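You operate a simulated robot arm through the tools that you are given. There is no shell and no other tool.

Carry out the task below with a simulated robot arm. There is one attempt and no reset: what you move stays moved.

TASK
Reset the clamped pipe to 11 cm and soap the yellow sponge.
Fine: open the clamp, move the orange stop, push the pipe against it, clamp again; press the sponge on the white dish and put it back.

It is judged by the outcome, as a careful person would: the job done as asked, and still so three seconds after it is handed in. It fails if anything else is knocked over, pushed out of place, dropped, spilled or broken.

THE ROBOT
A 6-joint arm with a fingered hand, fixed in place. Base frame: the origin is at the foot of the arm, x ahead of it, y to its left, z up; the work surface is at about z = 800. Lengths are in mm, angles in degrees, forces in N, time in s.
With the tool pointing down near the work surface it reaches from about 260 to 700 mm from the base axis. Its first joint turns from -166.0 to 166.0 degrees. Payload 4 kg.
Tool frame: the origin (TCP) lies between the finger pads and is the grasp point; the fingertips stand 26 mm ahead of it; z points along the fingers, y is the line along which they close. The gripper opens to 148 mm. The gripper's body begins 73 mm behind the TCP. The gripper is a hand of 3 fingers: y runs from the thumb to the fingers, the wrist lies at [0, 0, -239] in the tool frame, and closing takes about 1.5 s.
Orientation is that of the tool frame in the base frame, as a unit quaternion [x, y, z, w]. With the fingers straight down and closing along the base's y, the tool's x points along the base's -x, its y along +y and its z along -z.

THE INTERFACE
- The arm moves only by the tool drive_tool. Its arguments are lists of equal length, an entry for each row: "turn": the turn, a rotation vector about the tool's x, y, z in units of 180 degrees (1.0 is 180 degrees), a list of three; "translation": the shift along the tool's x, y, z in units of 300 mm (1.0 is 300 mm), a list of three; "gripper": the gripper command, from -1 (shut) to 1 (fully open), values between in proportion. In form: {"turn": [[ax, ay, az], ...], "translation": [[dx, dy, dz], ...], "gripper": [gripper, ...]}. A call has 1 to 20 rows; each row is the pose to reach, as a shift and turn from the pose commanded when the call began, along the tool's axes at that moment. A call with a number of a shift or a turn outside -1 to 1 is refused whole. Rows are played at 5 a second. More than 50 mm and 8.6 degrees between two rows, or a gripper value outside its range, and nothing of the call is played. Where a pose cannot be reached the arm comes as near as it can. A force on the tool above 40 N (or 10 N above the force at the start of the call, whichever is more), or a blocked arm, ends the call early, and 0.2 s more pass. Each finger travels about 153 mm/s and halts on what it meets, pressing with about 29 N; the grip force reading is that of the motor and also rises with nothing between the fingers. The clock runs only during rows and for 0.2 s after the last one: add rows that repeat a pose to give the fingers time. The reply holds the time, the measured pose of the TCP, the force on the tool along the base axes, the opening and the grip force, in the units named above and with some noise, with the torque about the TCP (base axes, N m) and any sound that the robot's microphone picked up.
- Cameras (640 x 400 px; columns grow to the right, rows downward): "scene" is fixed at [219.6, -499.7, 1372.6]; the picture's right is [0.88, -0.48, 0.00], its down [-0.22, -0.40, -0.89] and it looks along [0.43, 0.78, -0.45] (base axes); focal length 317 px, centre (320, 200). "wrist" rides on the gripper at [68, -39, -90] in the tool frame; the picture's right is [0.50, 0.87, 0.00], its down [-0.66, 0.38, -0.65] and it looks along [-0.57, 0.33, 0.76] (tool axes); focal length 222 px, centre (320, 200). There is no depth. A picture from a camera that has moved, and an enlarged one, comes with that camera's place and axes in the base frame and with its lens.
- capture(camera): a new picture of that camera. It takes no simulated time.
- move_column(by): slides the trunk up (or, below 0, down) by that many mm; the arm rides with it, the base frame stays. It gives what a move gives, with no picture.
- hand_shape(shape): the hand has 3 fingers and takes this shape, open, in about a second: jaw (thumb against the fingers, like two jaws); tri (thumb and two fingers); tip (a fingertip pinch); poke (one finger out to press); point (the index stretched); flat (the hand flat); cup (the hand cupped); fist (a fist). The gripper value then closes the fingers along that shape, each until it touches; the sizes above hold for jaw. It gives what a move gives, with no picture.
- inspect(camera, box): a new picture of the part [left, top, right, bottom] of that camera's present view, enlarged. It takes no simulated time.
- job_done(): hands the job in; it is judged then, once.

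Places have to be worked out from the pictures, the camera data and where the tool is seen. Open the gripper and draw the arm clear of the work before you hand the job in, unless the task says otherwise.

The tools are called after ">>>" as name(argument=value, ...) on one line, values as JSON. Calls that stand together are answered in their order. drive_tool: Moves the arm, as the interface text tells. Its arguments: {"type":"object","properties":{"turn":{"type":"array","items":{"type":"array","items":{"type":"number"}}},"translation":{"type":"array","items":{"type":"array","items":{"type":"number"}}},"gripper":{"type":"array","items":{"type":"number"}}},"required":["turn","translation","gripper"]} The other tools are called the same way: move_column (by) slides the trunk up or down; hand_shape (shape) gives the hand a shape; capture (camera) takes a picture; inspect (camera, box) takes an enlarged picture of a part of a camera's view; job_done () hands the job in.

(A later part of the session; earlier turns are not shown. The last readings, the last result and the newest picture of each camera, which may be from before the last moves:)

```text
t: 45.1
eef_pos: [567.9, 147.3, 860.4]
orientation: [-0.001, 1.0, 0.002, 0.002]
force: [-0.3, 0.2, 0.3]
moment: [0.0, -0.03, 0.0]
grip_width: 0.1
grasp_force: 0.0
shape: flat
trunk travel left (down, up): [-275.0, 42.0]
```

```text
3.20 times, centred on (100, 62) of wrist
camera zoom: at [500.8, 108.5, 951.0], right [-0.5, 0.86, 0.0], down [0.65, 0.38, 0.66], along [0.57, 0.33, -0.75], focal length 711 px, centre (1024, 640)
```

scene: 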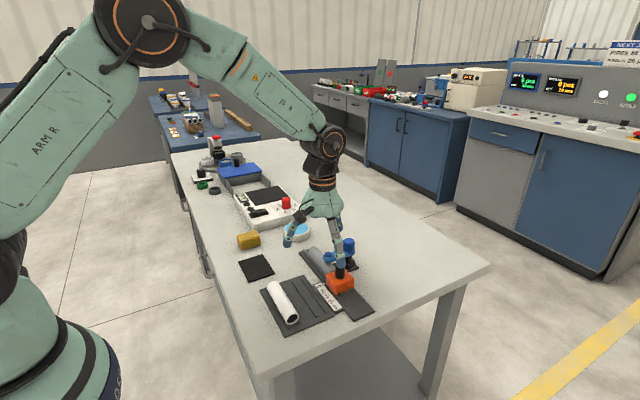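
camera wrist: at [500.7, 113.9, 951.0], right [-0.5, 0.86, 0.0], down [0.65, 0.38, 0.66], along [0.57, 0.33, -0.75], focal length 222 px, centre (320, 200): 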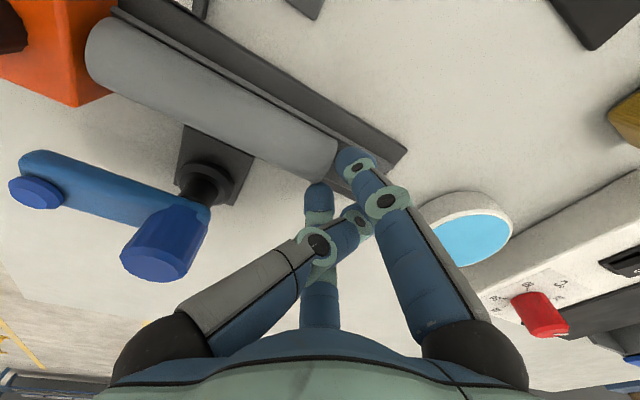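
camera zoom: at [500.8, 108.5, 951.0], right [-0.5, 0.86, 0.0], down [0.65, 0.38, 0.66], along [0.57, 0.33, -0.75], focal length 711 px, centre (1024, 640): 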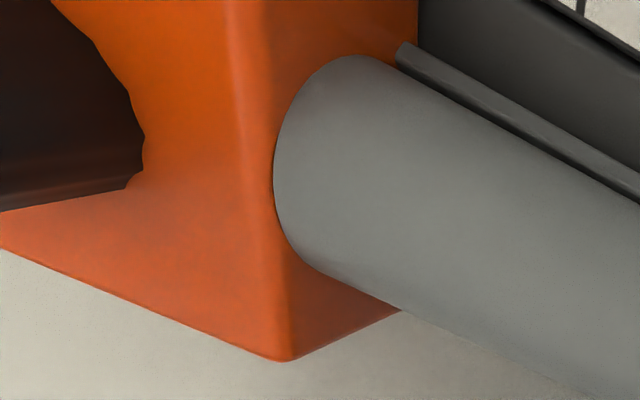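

About 1–1.5 mm remains. I'll push 1.2 mm more.

>>> drive_tool(turn=[[0, 0, 0], [0, 0, 0], [0, 0, 0]], translation=[[0, -0.002, 0], [0, -0.004, 0], [0, -0.004, 0]], gripper=[1, 1, 1])

>>> inspect(camera="scene", box=[325, 258, 350, 280])

>>> inspect(camera="wrist", box=[0, 0, 200, 125])

```text
t: 45.9
eef_pos: [566.6, 146.2, 859.6]
orientation: [-0.002, 1.0, 0.001, 0.002]
force: [0.2, 1.2, -0.3]
moment: [0.04, -0.01, 0.0]
grip_width: 0.1
grasp_force: 0.1
shape: flat
trunk travel left (down, up): [-275.0, 42.0]
```

```text
16.00 times, centred on (338, 269) of scene
camera zoom: at [219.6, -499.7, 1372.6], right [0.88, -0.48, 0.0], down [-0.22, -0.4, -0.89], along [0.43, 0.78, -0.45], focal length 5067 px, centre (40, -904)
```

zoom: 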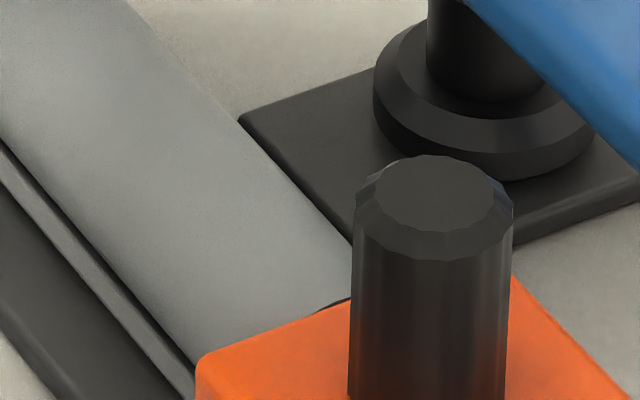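

```text
3.20 times, centred on (100, 62) of wrist
camera zoom: at [500.8, 107.3, 950.9], right [-0.5, 0.86, 0.0], down [0.65, 0.38, 0.66], along [0.57, 0.33, -0.75], focal length 711 px, centre (1024, 640)
```

zoom: 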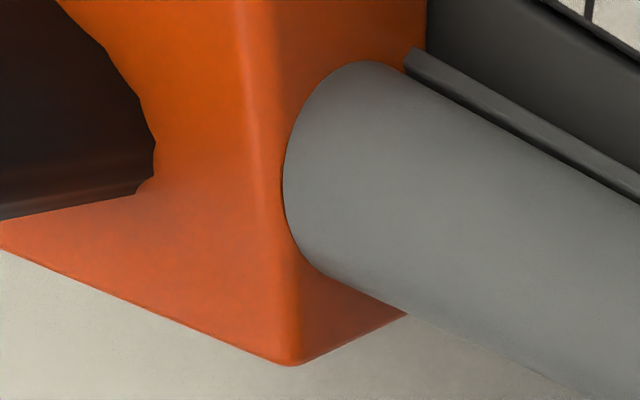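

The pipe did not move in the last step while the force rose to about 1 N, which suggests it now rests against the stop. I'll press just slightly more to confirm.

>>> drive_tool(turn=[[0, 0, 0], [0, 0, 0], [0, 0, 0]], translation=[[0, -0.001, 0], [0, -0.002, 0], [0, -0.002, 0]], gripper=[1, 1, 1])

>>> inspect(camera="scene", box=[325, 258, 350, 280])

>>> inspect(camera="wrist", box=[0, 0, 200, 125])

>>> inspect(camera="scene", box=[310, 265, 360, 315])

```text
t: 46.7
eef_pos: [566.2, 146.7, 860.6]
orientation: [-0.002, 1.0, 0.002, 0.002]
force: [0.2, 0.4, -0.3]
moment: [0.02, -0.03, -0.03]
grip_width: 0.0
grasp_force: 0.1
shape: flat
trunk travel left (down, up): [-275.0, 42.0]
```

```text
16.00 times, centred on (338, 269) of scene
camera zoom: at [219.6, -499.7, 1372.6], right [0.88, -0.48, 0.0], down [-0.22, -0.4, -0.89], along [0.43, 0.78, -0.45], focal length 5067 px, centre (40, -904)
```

zoom: 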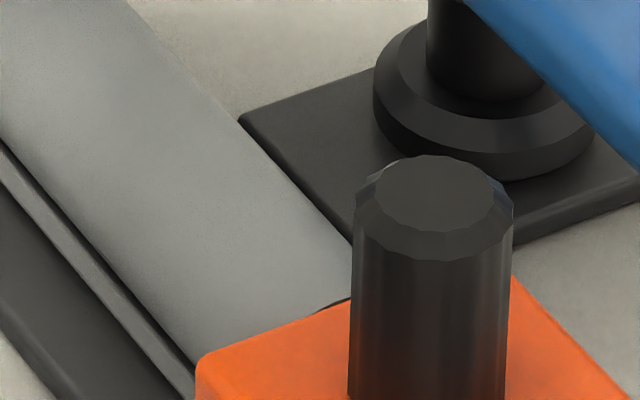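

```text
3.20 times, centred on (100, 62) of wrist
camera zoom: at [500.5, 106.9, 950.9], right [-0.5, 0.86, 0.0], down [0.65, 0.38, 0.66], along [0.57, 0.33, -0.75], focal length 711 px, centre (1024, 640)
```

zoom: 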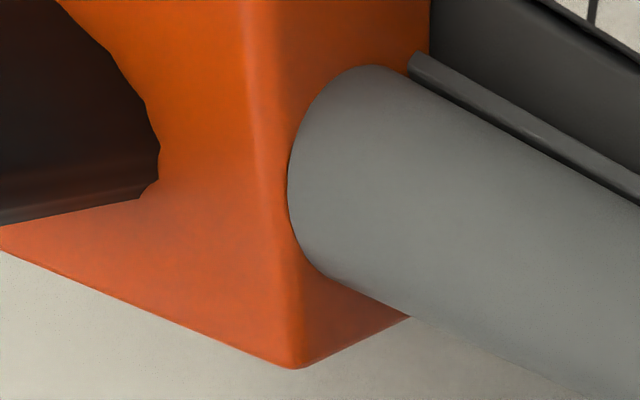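

```text
8.00 times, centred on (335, 290) of scene
camera zoom: at [219.6, -499.7, 1372.6], right [0.88, -0.48, 0.0], down [-0.22, -0.4, -0.89], along [0.43, 0.78, -0.45], focal length 2533 px, centre (200, -520)
```

zoom: 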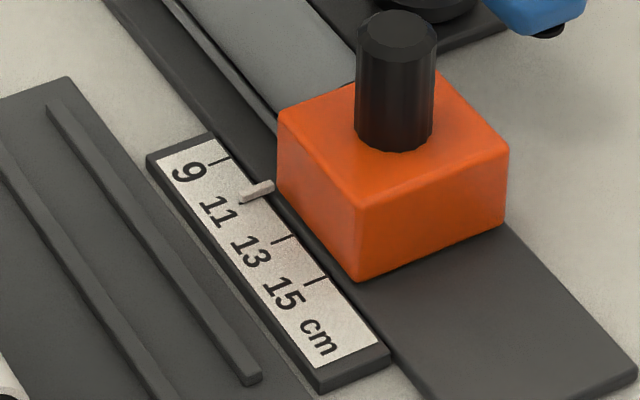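

The pipe stayed put under the slight extra push, and the pointer still appears at 11, so it is very likely in contact. I'll back the prongs away, rise, and check the joint from directly above at y≈29 without parallax.

>>> drive_tool(turn=[[0, 0, 0], [0, 0, 0], [0, 0, 0], [0, 0, 0], [0, 0, 0.042], [0, 0, 0.083], [0, 0, 0.125], [0, 0, 0.167], [0, 0, 0.167]], translation=[[0, 0.035, 0], [0, 0.067, 0], [0, 0.067, -0.15], [0, 0.067, -0.3], [-0.0167, -0.086, -0.3], [-0.033, -0.239, -0.3], [-0.05, -0.392, -0.3], [-0.05, -0.392, -0.3], [-0.05, -0.392, -0.3]], gripper=[1, 1, 1, 1, 1, 1, 1, 1, 1])

>>> capture(camera="wrist")

>>> inspect(camera="wrist", box=[240, 20, 400, 140])

```text
t: 48.7
eef_pos: [581.6, 27.1, 949.7]
orientation: [0.259, 0.966, 0.002, 0.002]
force: [-0.1, -0.5, -0.5]
moment: [0.03, 0.0, 0.02]
grip_width: 142.2
grasp_force: 0.1
shape: flat
trunk travel left (down, up): [-275.0, 42.0]
```

```text
taken
camera wrist: at [505.2, 27.0, 1040.8], right [0.0, 1.0, 0.0], down [0.75, 0.0, 0.66], along [0.66, 0.0, -0.75], focal length 222 px, centre (320, 200)
```

wrist: 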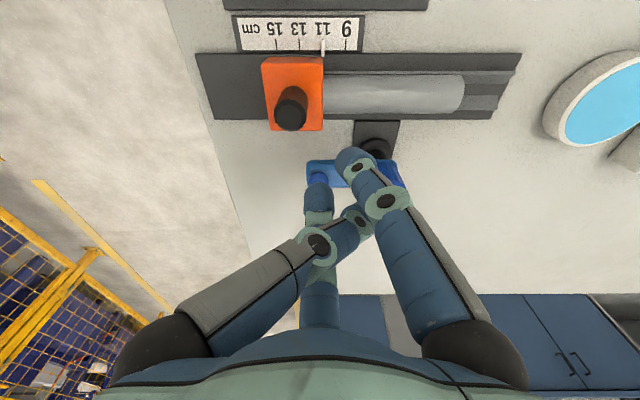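

```text
3.33 times, centred on (320, 80) of wrist
camera zoom: at [505.2, 27.0, 1040.8], right [0.0, 1.0, 0.0], down [0.75, 0.0, 0.66], along [0.66, 0.0, -0.75], focal length 740 px, centre (320, 600)
```

zoom: 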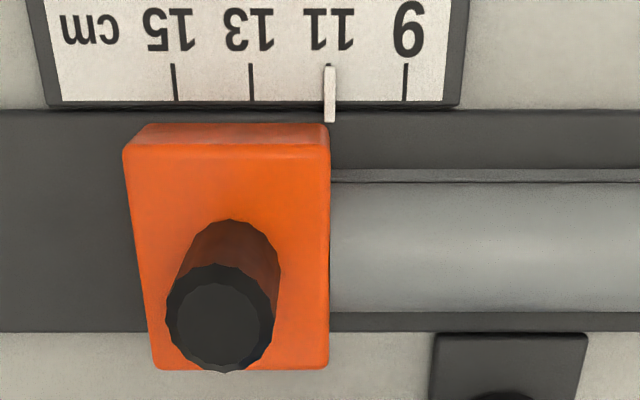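

The pipe's end appears flush with the stop's face. I'll zoom in further on the pointer and the contact line.

>>> inspect(camera="wrist", box=[295, 30, 355, 70])

>>> inspect(camera="wrist", box=[300, 55, 360, 125])

```text
10.00 times, centred on (325, 50) of wrist
camera zoom: at [505.2, 27.0, 1040.8], right [0.0, 1.0, 0.0], down [0.75, 0.0, 0.66], along [0.66, 0.0, -0.75], focal length 2221 px, centre (270, 1700)
```

zoom: 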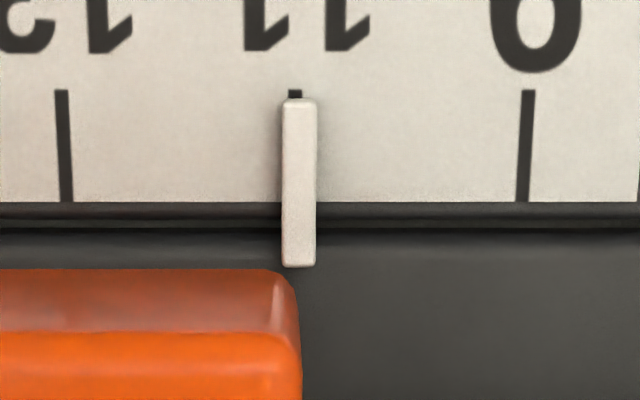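

```text
5.71 times, centred on (330, 90) of wrist
camera zoom: at [505.2, 27.0, 1040.8], right [0.0, 1.0, 0.0], down [0.75, 0.0, 0.66], along [0.66, 0.0, -0.75], focal length 1269 px, centre (263, 829)
```

zoom: 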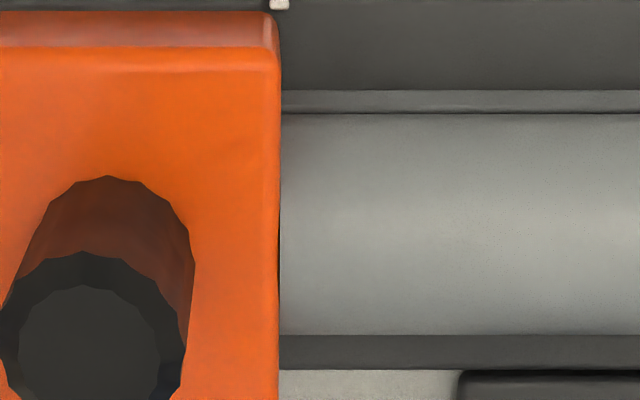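

The pointer is within 0.3 mm of the 11 tick, and the pipe is flush against the stop. Now I'll return to the jaw shape and go back above the clamp handle, with the fingers turned to straddle the open arm.

>>> hand_shape(shape="jaw")

>>> drive_tool(turn=[[0, 0, -0.044], [0, 0, -0.089], [0, 0, -0.133], [0, 0, -0.178], [0, 0, -0.222], [0, 0, -0.267], [0, 0, -0.311], [0, 0, -0.356], [0, 0, -0.4], [0, 0, -0.444], [0, 0, -0.489], [0, 0, -0.489]], translation=[[-0.004, 0.024, -0.04], [-0.008, 0.048, -0.084], [-0.012, 0.073, -0.084], [-0.016, 0.097, -0.084], [-0.02, 0.121, -0.084], [-0.024, 0.145, -0.084], [-0.028, 0.169, -0.084], [-0.032, 0.193, -0.084], [-0.036, 0.218, -0.084], [-0.04, 0.242, -0.084], [-0.044, 0.266, -0.084], [-0.044, 0.266, -0.084]], gripper=[0.1, 0.1, 0.1, 0.1, 0.1, 0.1, 0.1, 0.1, 0.1, 0.1, 0.1, 0.1])

>>> capture(camera="wrist")

>>> capture(camera="scene")

```text
t: 49.6
eef_pos: [580.9, 28.1, 949.5]
orientation: [0.257, 0.966, 0.002, 0.001]
force: [1.0, -0.2, 0.7]
moment: [0.0, -0.03, 0.01]
grip_width: 147.9
grasp_force: 0.1
shape: jaw
trunk travel left (down, up): [-275.0, 42.0]
```

```text
t: 52.2
eef_pos: [633.3, 91.3, 975.6]
orientation: [-0.486, 0.874, 0.0, 0.003]
force: [-0.9, 0.2, -0.2]
moment: [0.0, -0.02, -0.01]
grip_width: 81.9
grasp_force: 0.1
shape: jaw
trunk travel left (down, up): [-275.0, 42.0]
```

```text
taken
camera wrist: at [631.9, 12.9, 1065.9], right [-1.0, 0.03, 0.0], down [0.02, 0.75, 0.66], along [0.02, 0.66, -0.75], focal length 222 px, centre (320, 200)
```

wrist: 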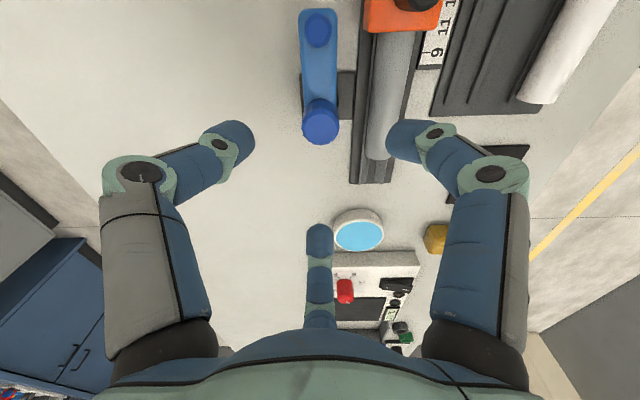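

```text
taken
```

scene: 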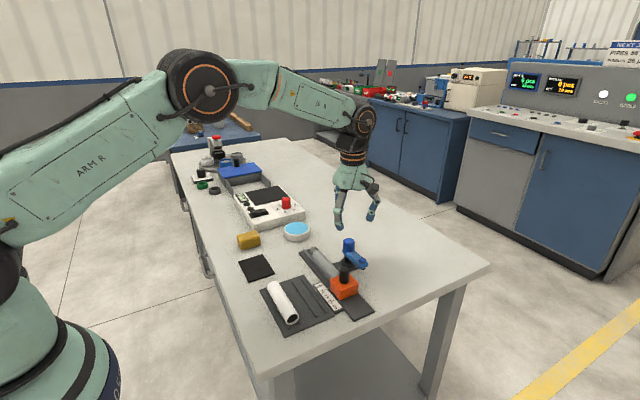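

The arm lies neatly between the two near fingers and the handle is centred. I'll descend to grip height and close on the handle.

>>> drive_tool(turn=[[0, 0, 0], [0, 0, 0], [0, 0, 0], [0, 0, 0]], translation=[[0.005, 0, 0.1], [0.005, 0, 0.2], [0.005, 0, 0.302], [0.005, 0, 0.302]], gripper=[0.1, 0.1, 0.0, -0.1])

>>> drive_tool(turn=[[0, 0, 0], [0, 0, 0], [0, 0, 0], [0, 0, 0], [0, 0, 0]], translation=[[0, 0, 0], [0, 0, 0], [0, 0, 0], [0, 0, 0], [0, 0, 0]], gripper=[-0.4, -0.6, -0.8, -1, -1])

>>> capture(camera="wrist")

>>> inspect(camera="scene", box=[290, 200, 390, 310])

```text
t: 53.2
eef_pos: [632.6, 90.1, 884.8]
orientation: [-0.486, 0.874, 0.001, 0.002]
force: [0.4, 0.3, -0.4]
moment: [0.01, 0.0, -0.01]
grip_width: 67.1
grasp_force: 0.1
shape: jaw
trunk travel left (down, up): [-275.0, 42.0]
```

```text
t: 54.4
eef_pos: [632.8, 89.4, 883.2]
orientation: [-0.486, 0.874, 0.001, 0.002]
force: [0.3, 0.0, -3.1]
moment: [-0.06, 0.13, -0.12]
grip_width: 25.6
grasp_force: 29.3
shape: jaw
trunk travel left (down, up): [-275.0, 42.0]
```

```text
taken
camera wrist: at [631.6, 11.8, 974.8], right [-1.0, 0.03, 0.0], down [0.02, 0.75, 0.66], along [0.02, 0.66, -0.75], focal length 222 px, centre (320, 200)
```

wrist: 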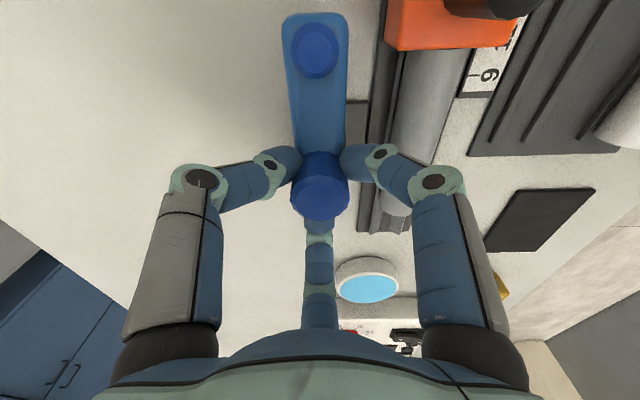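

```text
3.64 times, centred on (340, 255) of scene
camera zoom: at [219.6, -499.7, 1372.6], right [0.88, -0.48, 0.0], down [-0.22, -0.4, -0.89], along [0.43, 0.78, -0.45], focal length 1152 px, centre (247, 0)
```

zoom: 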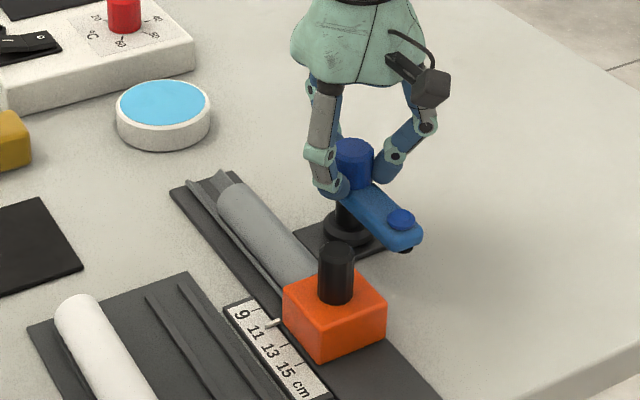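

Gripped again. I'll turn clockwise to swing the arm back over the pipe, first 24°.

>>> drive_tool(turn=[[0, 0, 0.022], [0, 0, 0.044], [0, 0, 0.067], [0, 0, 0.089], [0, 0, 0.111], [0, 0, 0.133], [0, 0, 0.133]], translation=[[0, 0, 0], [0, 0, 0], [0, 0, 0], [0, 0, 0], [0, 0, 0], [0, 0, 0], [0, 0, 0]], gripper=[-1, -1, -1, -1, -1, -1, -1])

>>> capture(camera="wrist")

>>> inspect(camera="scene", box=[290, 200, 390, 310])

```text
t: 56.0
eef_pos: [633.3, 90.8, 884.4]
orientation: [-0.293, 0.956, 0.0, 0.002]
force: [2.5, 2.8, -5.7]
moment: [0.03, 0.01, 0.04]
grip_width: 25.4
grasp_force: 29.5
shape: jaw
trunk travel left (down, up): [-275.0, 42.0]
```

```text
taken
camera wrist: at [600.6, 19.8, 974.7], right [-0.9, 0.44, 0.0], down [0.33, 0.68, 0.66], along [0.29, 0.59, -0.75], focal length 222 px, centre (320, 200)
```

wrist: 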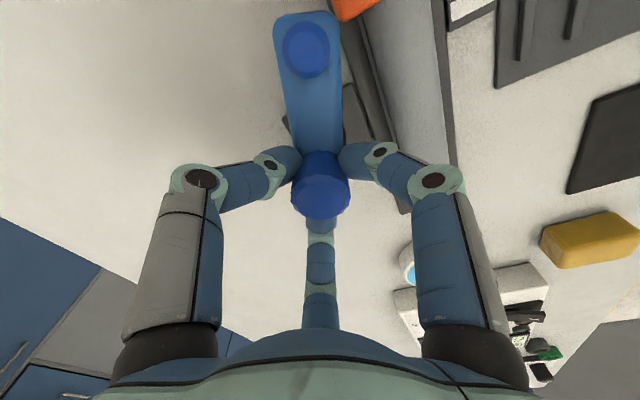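

```text
3.64 times, centred on (340, 255) of scene
camera zoom: at [219.6, -499.7, 1372.6], right [0.88, -0.48, 0.0], down [-0.22, -0.4, -0.89], along [0.43, 0.78, -0.45], focal length 1152 px, centre (247, 0)
```

zoom: 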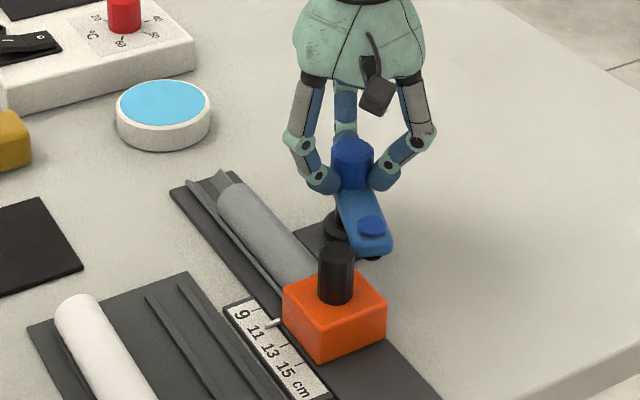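

The arm follows with little slip. I'll continue another 36°.

>>> drive_tool(turn=[[0, 0, 0.022], [0, 0, 0.044], [0, 0, 0.067], [0, 0, 0.089], [0, 0, 0.111], [0, 0, 0.133], [0, 0, 0.156], [0, 0, 0.178], [0, 0, 0.2], [0, 0, 0.2]], translation=[[0, 0, 0], [0, 0, 0], [0, 0, 0], [0, 0, 0], [0, 0, 0], [0, 0, 0], [0, 0, 0], [0, 0, 0], [0, 0, 0], [0, 0, 0]], gripper=[-1, -1, -1, -1, -1, -1, -1, -1, -1, -1])

>>> capture(camera="wrist")

>>> inspect(camera="scene", box=[290, 200, 390, 310])

```text
t: 58.2
eef_pos: [633.1, 90.6, 883.1]
orientation: [0.017, 1.0, 0.002, 0.001]
force: [5.1, 0.6, -8.4]
moment: [-0.02, -0.08, 0.0]
grip_width: 25.4
grasp_force: 29.1
shape: jaw
trunk travel left (down, up): [-275.0, 42.0]
```

```text
taken
camera wrist: at [565.9, 52.8, 974.8], right [-0.47, 0.88, 0.0], down [0.67, 0.35, 0.66], along [0.58, 0.31, -0.75], focal length 222 px, centre (320, 200)
```

wrist: 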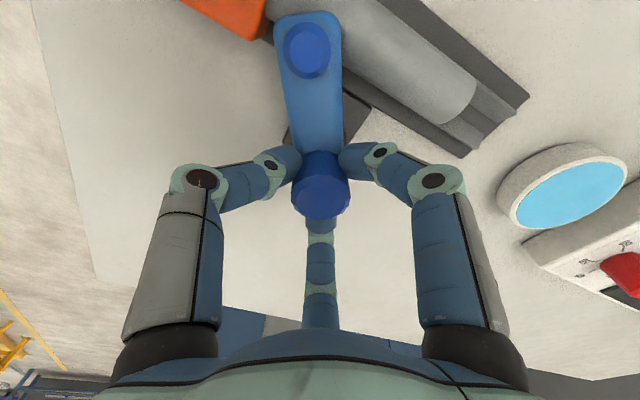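

```text
3.64 times, centred on (340, 255) of scene
camera zoom: at [219.6, -499.7, 1372.6], right [0.88, -0.48, 0.0], down [-0.22, -0.4, -0.89], along [0.43, 0.78, -0.45], focal length 1152 px, centre (247, 0)
```

zoom: 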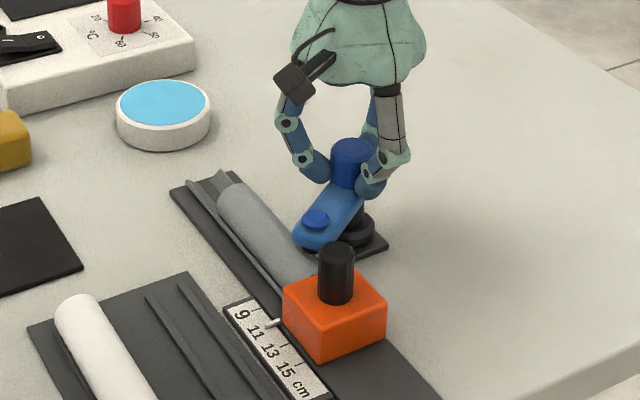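

About 34° still to go. I'll turn another 24° and check for any drag on the pipe.

>>> drive_tool(turn=[[0, 0, 0.022], [0, 0, 0.044], [0, 0, 0.067], [0, 0, 0.089], [0, 0, 0.111], [0, 0, 0.133], [0, 0, 0.133]], translation=[[0, 0, 0], [0, 0, 0], [0, 0, 0], [0, 0, 0], [0, 0, 0], [0, 0, 0], [0, 0, 0]], gripper=[-1, -1, -1, -1, -1, -1, -1])

>>> capture(camera="wrist")

>>> inspect(camera="scene", box=[325, 258, 350, 280])

>>> inspect(camera="scene", box=[290, 200, 390, 310])

```text
t: 59.8
eef_pos: [632.5, 90.5, 885.1]
orientation: [0.223, 0.975, 0.002, 0.001]
force: [4.9, -1.1, -6.8]
moment: [-0.01, -0.06, -0.03]
grip_width: 25.5
grasp_force: 29.3
shape: jaw
trunk travel left (down, up): [-275.0, 42.0]
```

```text
taken
camera wrist: at [556.7, 83.7, 974.9], right [-0.07, 1.0, 0.0], down [0.75, 0.05, 0.66], along [0.65, 0.05, -0.75], focal length 222 px, centre (320, 200)
```

wrist: 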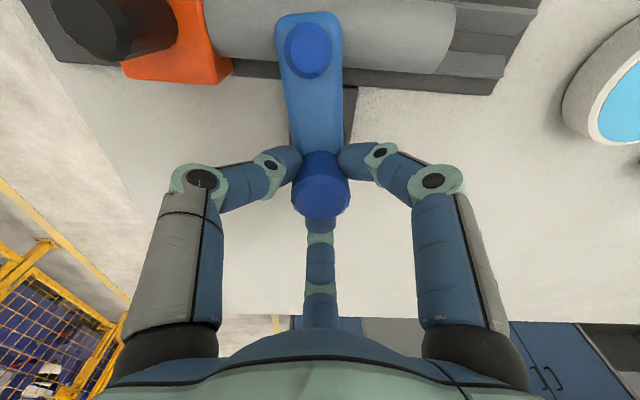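

```text
16.00 times, centred on (338, 269) of scene
camera zoom: at [219.6, -499.7, 1372.6], right [0.88, -0.48, 0.0], down [-0.22, -0.4, -0.89], along [0.43, 0.78, -0.45], focal length 5067 px, centre (40, -904)
```

zoom: 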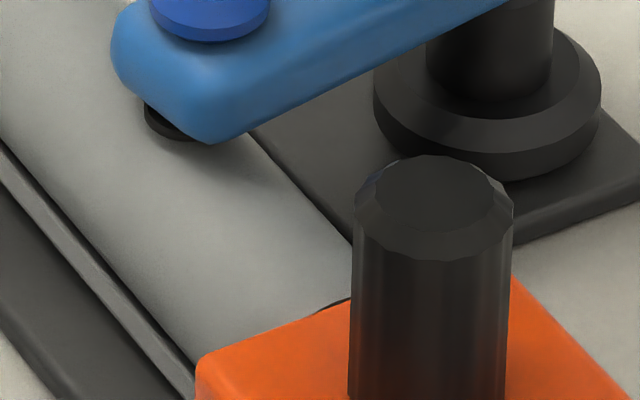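

```text
3.64 times, centred on (340, 255) of scene
camera zoom: at [219.6, -499.7, 1372.6], right [0.88, -0.48, 0.0], down [-0.22, -0.4, -0.89], along [0.43, 0.78, -0.45], focal length 1152 px, centre (247, 0)
```

zoom: 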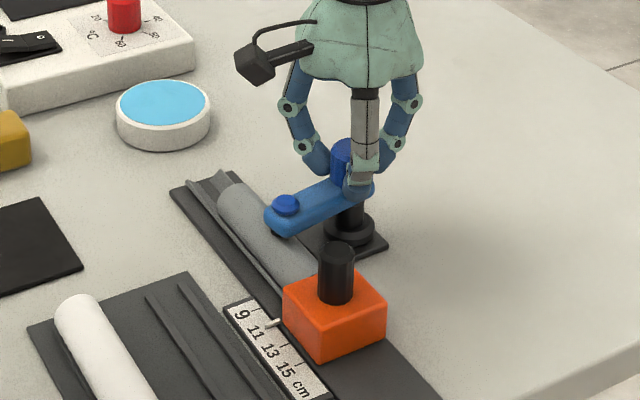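

The pipe and stop are undisturbed; about 10° remain to closed. I'll continue 12° more, monitoring torque.

>>> drive_tool(turn=[[0, 0, 0.017], [0, 0, 0.033], [0, 0, 0.05], [0, 0, 0.067], [0, 0, 0.067]], translation=[[0, 0, 0], [0, 0, 0], [0, 0, 0], [0, 0, 0], [0, 0, 0]], gripper=[-1, -1, -1, -1, -1])

>>> capture(camera="wrist")

>>> inspect(camera="scene", box=[310, 225, 360, 290])

```text
t: 61.0
eef_pos: [634.3, 89.3, 884.4]
orientation: [0.324, 0.946, 0.001, 0.001]
force: [7.3, -5.0, -7.7]
moment: [-0.19, -0.11, 0.27]
grip_width: 25.4
grasp_force: 29.0
shape: jaw
trunk travel left (down, up): [-275.0, 42.0]
```

```text
taken
camera wrist: at [557.7, 99.6, 975.0], right [0.14, 0.99, 0.0], down [0.75, -0.11, 0.66], along [0.65, -0.09, -0.76], focal length 222 px, centre (320, 200)
```

wrist: 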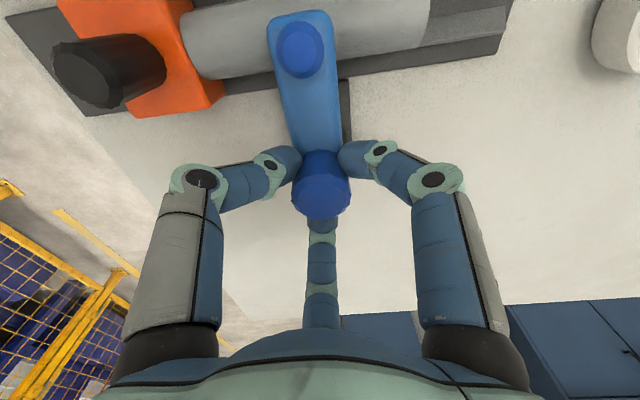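

```text
6.15 times, centred on (335, 258) of scene
camera zoom: at [219.6, -499.7, 1372.6], right [0.88, -0.48, 0.0], down [-0.22, -0.4, -0.89], along [0.43, 0.78, -0.45], focal length 1949 px, centre (228, -154)
```

zoom: 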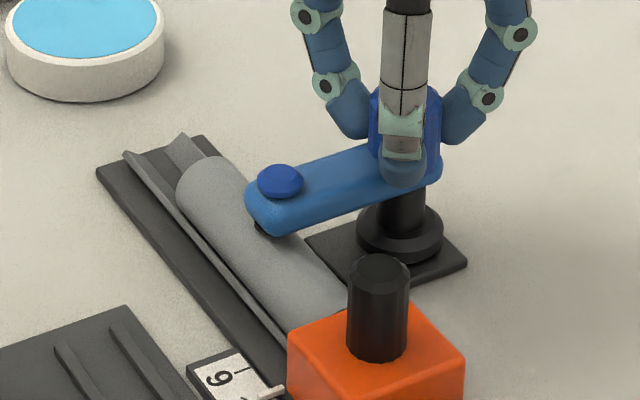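

Torque is starting to build (0.27 N·m), and the arm should be near closed. I'll compare with the original closed view.

>>> inspect(camera="scene", box=[310, 210, 370, 285])

>>> inspect(camera="scene", box=[325, 258, 350, 280])

```text
5.33 times, centred on (340, 248) of scene
camera zoom: at [219.6, -499.7, 1372.6], right [0.88, -0.48, 0.0], down [-0.22, -0.4, -0.89], along [0.43, 0.78, -0.45], focal length 1689 px, centre (213, -53)
```

zoom: 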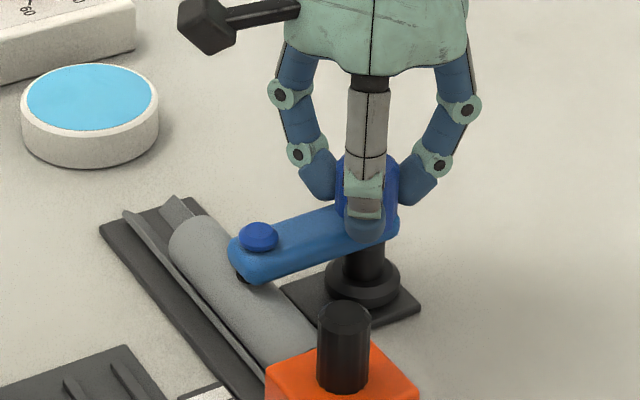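

```text
16.00 times, centred on (338, 269) of scene
camera zoom: at [219.6, -499.7, 1372.6], right [0.88, -0.48, 0.0], down [-0.22, -0.4, -0.89], along [0.43, 0.78, -0.45], focal length 5067 px, centre (40, -904)
```

zoom: 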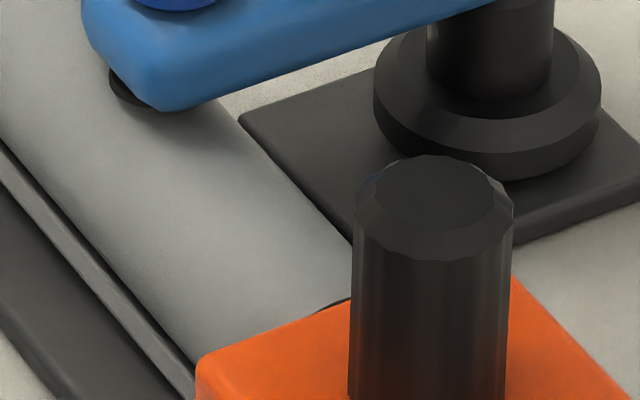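

The bolt is exactly where it was when originally clamped, and the pipe–stop contact looks unchanged. I'll add a few degrees to seat it firmly, then release without turning back.

>>> drive_tool(turn=[[0, 0, 0.011], [0, 0, 0.022], [0, 0, 0.022]], translation=[[0, 0, 0], [0, 0, 0], [0, 0, 0]], gripper=[-1, -1, -1])

>>> drive_tool(turn=[[0, 0, 0], [0, 0, 0], [0, 0, 0], [0, 0, 0], [0, 0, 0], [0, 0, 0], [0, 0, 0]], translation=[[0, 0, 0], [0, 0, 0], [0, 0, 0], [0, 0, 0], [0, 0, -0.1], [0, 0, -0.2], [0, 0, -0.3]], gripper=[-0.5, -0.2, 0.0, 0.1, 0.1, 0.1, 0.1])

>>> inspect(camera="scene", box=[310, 210, 370, 285])

>>> capture(camera="wrist")

```text
t: 61.8
eef_pos: [634.0, 87.3, 882.9]
orientation: [0.356, 0.934, 0.002, 0.001]
force: [13.5, -12.6, -4.6]
moment: [-0.51, -0.21, 0.68]
grip_width: 25.3
grasp_force: 28.9
shape: jaw
trunk travel left (down, up): [-275.0, 42.0]
```

```text
t: 63.4
eef_pos: [632.0, 89.7, 975.2]
orientation: [0.357, 0.934, 0.002, 0.0]
force: [-1.0, -0.5, 0.7]
moment: [0.0, -0.01, 0.04]
grip_width: 80.9
grasp_force: 0.0
shape: jaw
trunk travel left (down, up): [-275.0, 42.0]
```

```text
5.33 times, centred on (340, 248) of scene
camera zoom: at [219.6, -499.7, 1372.6], right [0.88, -0.48, 0.0], down [-0.22, -0.4, -0.89], along [0.43, 0.78, -0.45], focal length 1689 px, centre (213, -53)
```

zoom: 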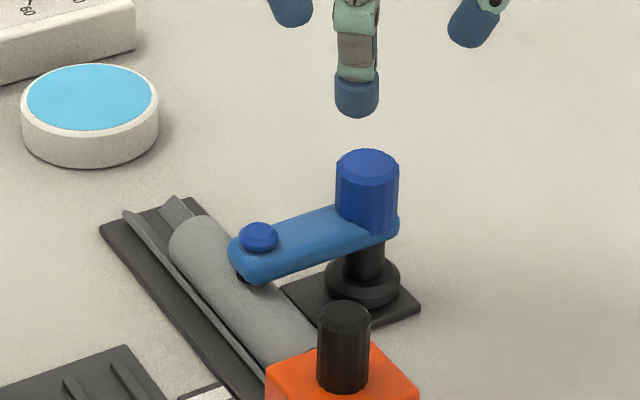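

```text
taken
camera wrist: at [556.8, 105.3, 1065.8], right [0.2, 0.98, 0.0], down [0.74, -0.16, 0.66], along [0.64, -0.13, -0.76], focal length 222 px, centre (320, 200)
```

wrist: 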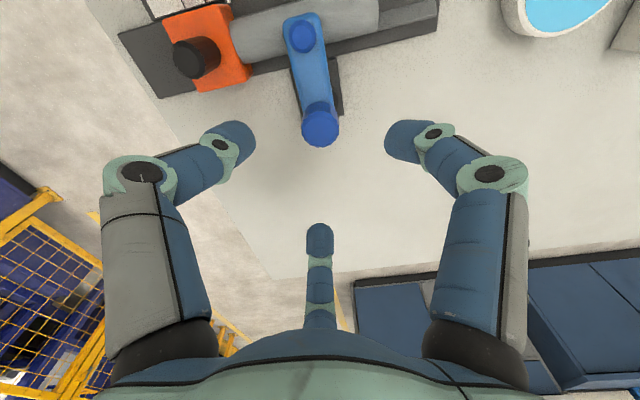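

The clamp is closed again. I'll recheck the pointer and the pipe contact from the parallax-free position before moving on.

>>> drive_tool(turn=[[0, 0, -0.03], [0, 0, -0.0656], [0, 0, -0.0656]], translation=[[-0.005, -0.13, 0.03], [-0.011, -0.267, 0.067], [-0.011, -0.267, 0.067]], gripper=[0.1, 0.1, 0.1])

>>> inspect(camera="wrist", box=[295, 30, 355, 70])

>>> inspect(camera="wrist", box=[240, 10, 400, 150])

```text
t: 64.2
eef_pos: [579.7, 27.7, 953.6]
orientation: [0.259, 0.966, 0.003, 0.001]
force: [-0.1, 0.3, 0.0]
moment: [-0.02, -0.01, 0.0]
grip_width: 80.9
grasp_force: 0.1
shape: jaw
trunk travel left (down, up): [-275.0, 42.0]
```

```text
10.00 times, centred on (325, 50) of wrist
camera zoom: at [504.1, 27.2, 1044.5], right [0.0, 1.0, 0.0], down [0.75, 0.0, 0.66], along [0.66, 0.0, -0.75], focal length 2221 px, centre (270, 1700)
```

zoom: 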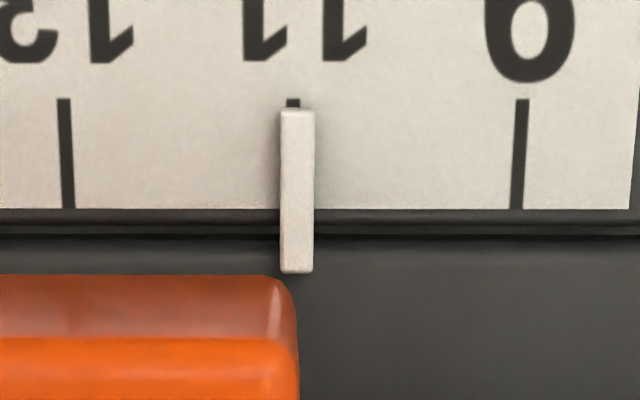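

```text
2.86 times, centred on (320, 80) of wrist
camera zoom: at [504.1, 27.2, 1044.5], right [0.0, 1.0, 0.0], down [0.75, 0.0, 0.66], along [0.66, 0.0, -0.75], focal length 635 px, centre (320, 543)
```

zoom: 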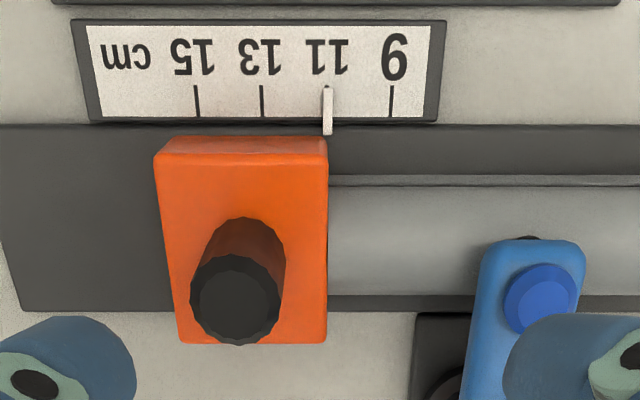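

The pointer is still at 11, the pipe is flush and clamped. Next is the sponge: I'll move above it at about (420, 328) for a closer look.

>>> drive_tool(turn=[[0, 0, -0.021], [0, 0, -0.042], [0, 0, -0.063], [0, 0, -0.084], [0, 0, -0.104], [0, 0, -0.125], [0, 0, -0.146], [0, 0, -0.167], [0, 0, -0.167]], translation=[[0.119, 0.077, -0.02], [0.237, 0.155, -0.021], [0.356, 0.232, -0.021], [0.475, 0.31, -0.021], [0.593, 0.387, -0.021], [0.712, 0.464, -0.021], [0.83, 0.542, -0.021], [0.949, 0.619, -0.021], [0.949, 0.619, -0.021]], gripper=[0.3, 0.3, 0.3, 0.3, 0.3, 0.3, 0.3, 0.3, 0.3])

>>> capture(camera="wrist")

>>> inspect(camera="wrist", box=[240, 40, 440, 180])

>>> capture(camera="scene")

```text
t: 66.2
eef_pos: [427.3, 331.5, 961.7]
orientation: [-0.001, 1.0, 0.001, 0.002]
force: [1.1, 0.1, 1.0]
moment: [0.02, -0.01, -0.01]
grip_width: 95.6
grasp_force: 0.0
shape: jaw
trunk travel left (down, up): [-275.0, 42.0]
```

```text
taken
camera wrist: at [359.9, 292.4, 1052.3], right [-0.5, 0.86, 0.0], down [0.65, 0.38, 0.66], along [0.57, 0.33, -0.75], focal length 222 px, centre (320, 200)
```

wrist: 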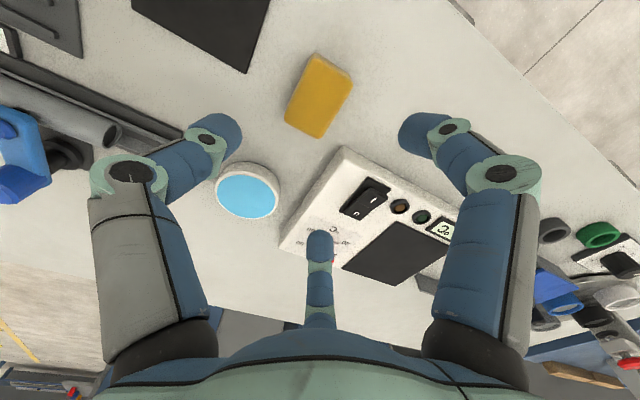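

```text
2.86 times, centred on (340, 110) of wrist
camera zoom: at [359.9, 292.4, 1052.3], right [-0.5, 0.86, 0.0], down [0.65, 0.38, 0.66], along [0.57, 0.33, -0.75], focal length 635 px, centre (263, 457)
```

zoom: 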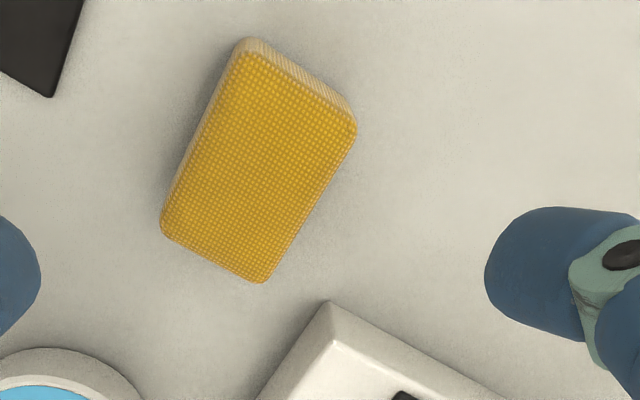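

```text
taken
```

scene: 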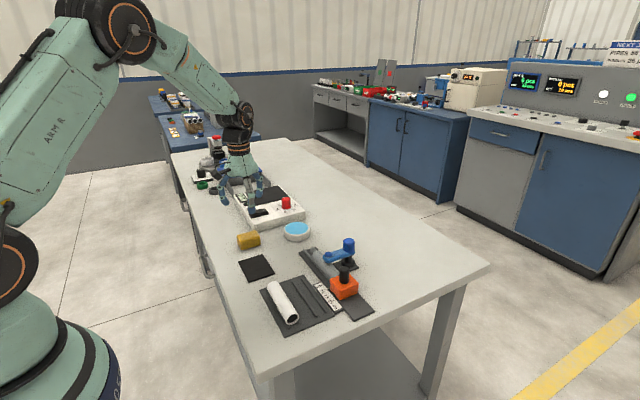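

The sponge is axis-aligned with its top face spanning x≈393–455 and y≈304–346, centre about (424, 325.5) and about 24 mm high. I'll turn the tool 90° counter-clockwise, so the thumb takes the +x end and the two fingers take the long sides away from the hotplate.

>>> drive_tool(turn=[[0, 0, -0.0455], [0, 0, -0.091], [0, 0, -0.136], [0, 0, -0.182], [0, 0, -0.227], [0, 0, -0.273], [0, 0, -0.318], [0, 0, -0.364], [0, 0, -0.409], [0, 0, -0.4545], [0, 0, -0.5], [0, 0, -0.5]], translation=[[-0.009, -0.02, 0], [-0.009, -0.02, 0], [-0.009, -0.02, 0], [-0.009, -0.02, 0], [-0.009, -0.02, 0], [-0.009, -0.02, 0], [-0.009, -0.02, 0], [-0.009, -0.02, 0], [-0.009, -0.02, 0], [-0.009, -0.02, 0], [-0.009, -0.02, 0], [-0.009, -0.02, 0]], gripper=[0.3, 0.3, 0.3, 0.3, 0.3, 0.3, 0.3, 0.3, 0.3, 0.3, 0.3, 0.3])

>>> capture(camera="wrist")

>>> inspect(camera="scene", box=[200, 140, 320, 260])

```text
t: 68.8
eef_pos: [430.7, 325.8, 960.0]
orientation: [0.709, -0.705, 0.0, -0.002]
force: [-0.5, 0.7, -0.2]
moment: [-0.01, -0.03, -0.01]
grip_width: 95.6
grasp_force: 0.1
shape: jaw
trunk travel left (down, up): [-275.0, 42.0]
```

```text
taken
camera wrist: at [470.9, 257.1, 1051.9], right [-0.86, -0.5, 0.0], down [-0.38, 0.65, 0.65], along [-0.33, 0.57, -0.76], focal length 222 px, centre (320, 200)
```

wrist: 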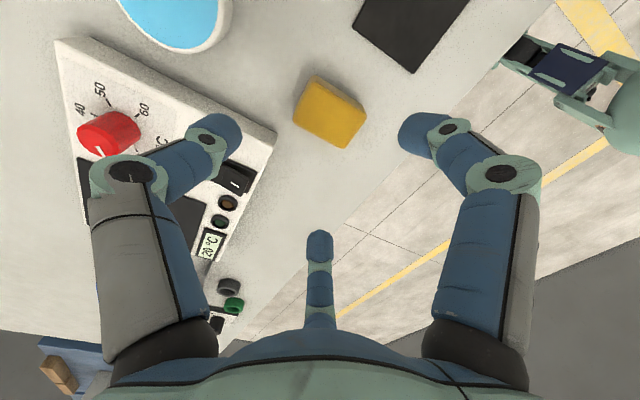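

```text
3.33 times, centred on (260, 200) of scene
camera zoom: at [219.6, -499.7, 1372.6], right [0.88, -0.48, 0.0], down [-0.22, -0.4, -0.89], along [0.43, 0.78, -0.45], focal length 1056 px, centre (520, 200)
```

zoom: 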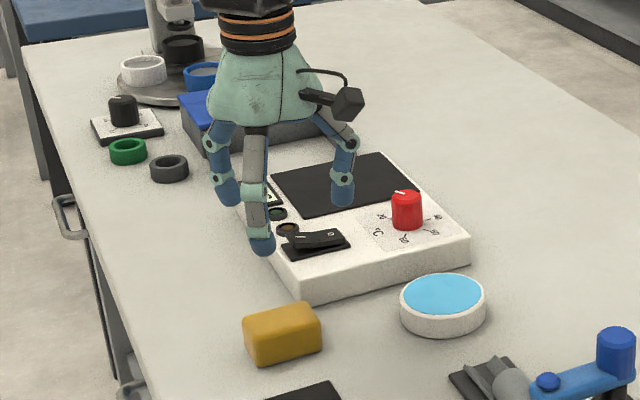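

The hand is turned as intended over the sponge. I'll zoom in to refine the sponge's centre from this second viewpoint.

>>> inspect(camera="wrist", box=[270, 60, 390, 160])

>>> inspect(camera="scene", box=[225, 215, 275, 260])

```text
4.00 times, centred on (330, 110) of wrist
camera zoom: at [470.9, 257.1, 1051.9], right [-0.86, -0.5, 0.0], down [-0.38, 0.65, 0.65], along [-0.33, 0.57, -0.76], focal length 888 px, centre (280, 560)
```

zoom: 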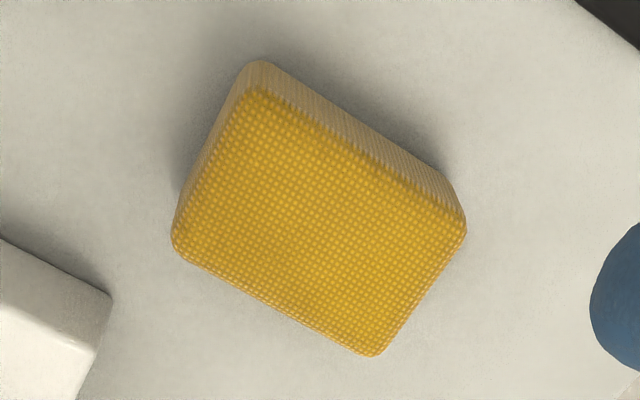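

```text
8.89 times, centred on (250, 238) of scene
camera zoom: at [219.6, -499.7, 1372.6], right [0.88, -0.48, 0.0], down [-0.22, -0.4, -0.89], along [0.43, 0.78, -0.45], focal length 2815 px, centre (942, -133)
```

zoom: 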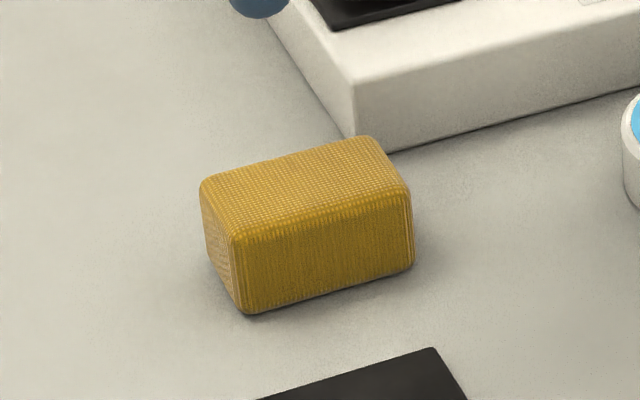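

The sponge's centre works out to about (421, 325.5) and its size about 60×41×29 mm. I'll narrow the opening a little and descend with tips about 12 mm above the table.

>>> drive_tool(turn=[[0, 0, 0], [0, 0, 0], [0, 0, 0], [0, 0, 0], [0, 0, 0]], translation=[[0.001, 0.0123, 0.1], [0.001, 0.0123, 0.2], [0.001, 0.0123, 0.3], [0.001, 0.0123, 0.407], [0.001, 0.0123, 0.407]], gripper=[0.2, 0.15, 0.15, 0.15, 0.15])

>>> capture(camera="wrist")

>>> inspect(camera="scene", box=[215, 180, 295, 260])

```text
t: 70.0
eef_pos: [427.2, 323.7, 838.2]
orientation: [0.708, -0.707, 0.0, -0.002]
force: [0.3, -0.3, 0.7]
moment: [-0.01, 0.02, -0.01]
grip_width: 85.6
grasp_force: 0.0
shape: jaw
trunk travel left (down, up): [-275.0, 42.0]
```

```text
taken
camera wrist: at [467.1, 256.6, 929.1], right [-0.87, -0.5, 0.0], down [-0.38, 0.65, 0.65], along [-0.33, 0.57, -0.76], focal length 222 px, centre (320, 200)
```

wrist: 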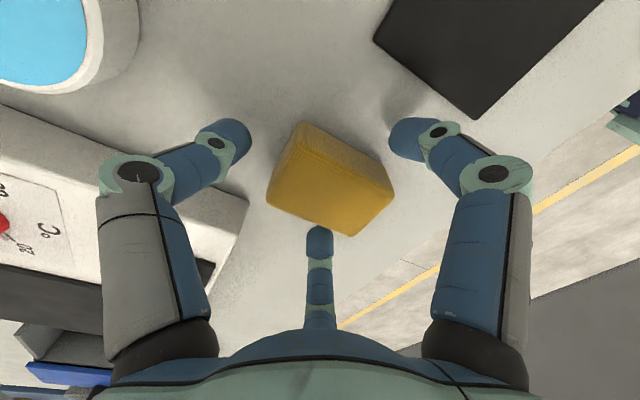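

```text
5.00 times, centred on (255, 220) of scene
camera zoom: at [219.6, -499.7, 1372.6], right [0.88, -0.48, 0.0], down [-0.22, -0.4, -0.89], along [0.43, 0.78, -0.45], focal length 1583 px, centre (645, 100)
```

zoom: 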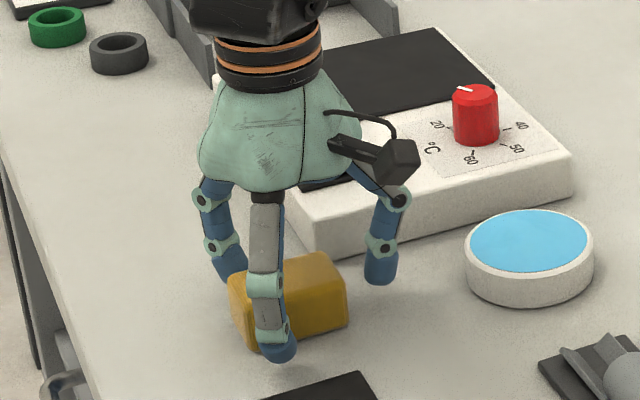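

The sponge sits between the open fingers with no contact. I'll close on it.

>>> drive_tool(turn=[[0, 0, 0], [0, 0, 0], [0, 0, 0], [0, 0, 0], [0, 0, 0], [0, 0, 0]], translation=[[0, 0, 0], [0, 0, 0], [0, 0, 0], [0, 0, 0], [0, 0, 0], [0, 0, 0]], gripper=[-0.1, -0.3, -0.45, -0.6, -0.8, -0.8])

>>> capture(camera="wrist")

>>> inspect(camera="scene", box=[215, 180, 295, 260])

```text
t: 71.4
eef_pos: [427.1, 325.1, 838.9]
orientation: [0.708, -0.706, 0.0, -0.002]
force: [-0.1, 0.1, 0.2]
moment: [0.0, 0.03, -0.05]
grip_width: 45.3
grasp_force: 29.3
shape: jaw
trunk travel left (down, up): [-275.0, 42.0]
```

```text
taken
camera wrist: at [467.2, 256.8, 929.3], right [-0.87, -0.5, 0.0], down [-0.38, 0.65, 0.65], along [-0.33, 0.57, -0.76], focal length 222 px, centre (320, 200)
```

wrist: 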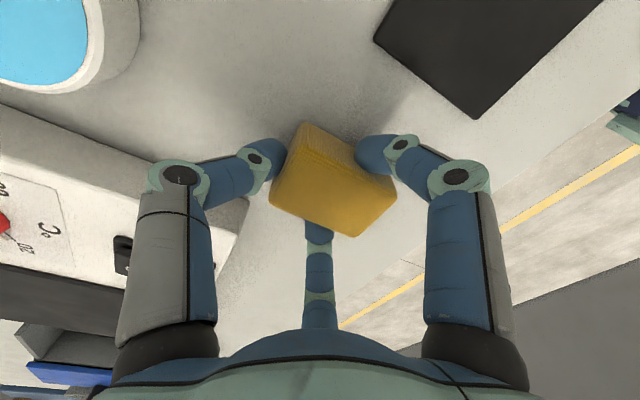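

```text
5.00 times, centred on (255, 220) of scene
camera zoom: at [219.6, -499.7, 1372.6], right [0.88, -0.48, 0.0], down [-0.22, -0.4, -0.89], along [0.43, 0.78, -0.45], focal length 1583 px, centre (645, 100)
```

zoom: 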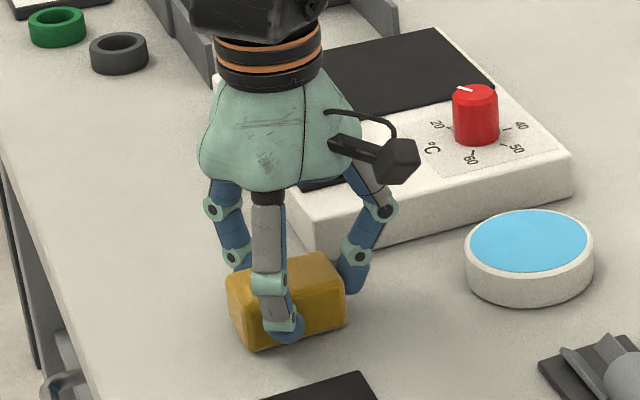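

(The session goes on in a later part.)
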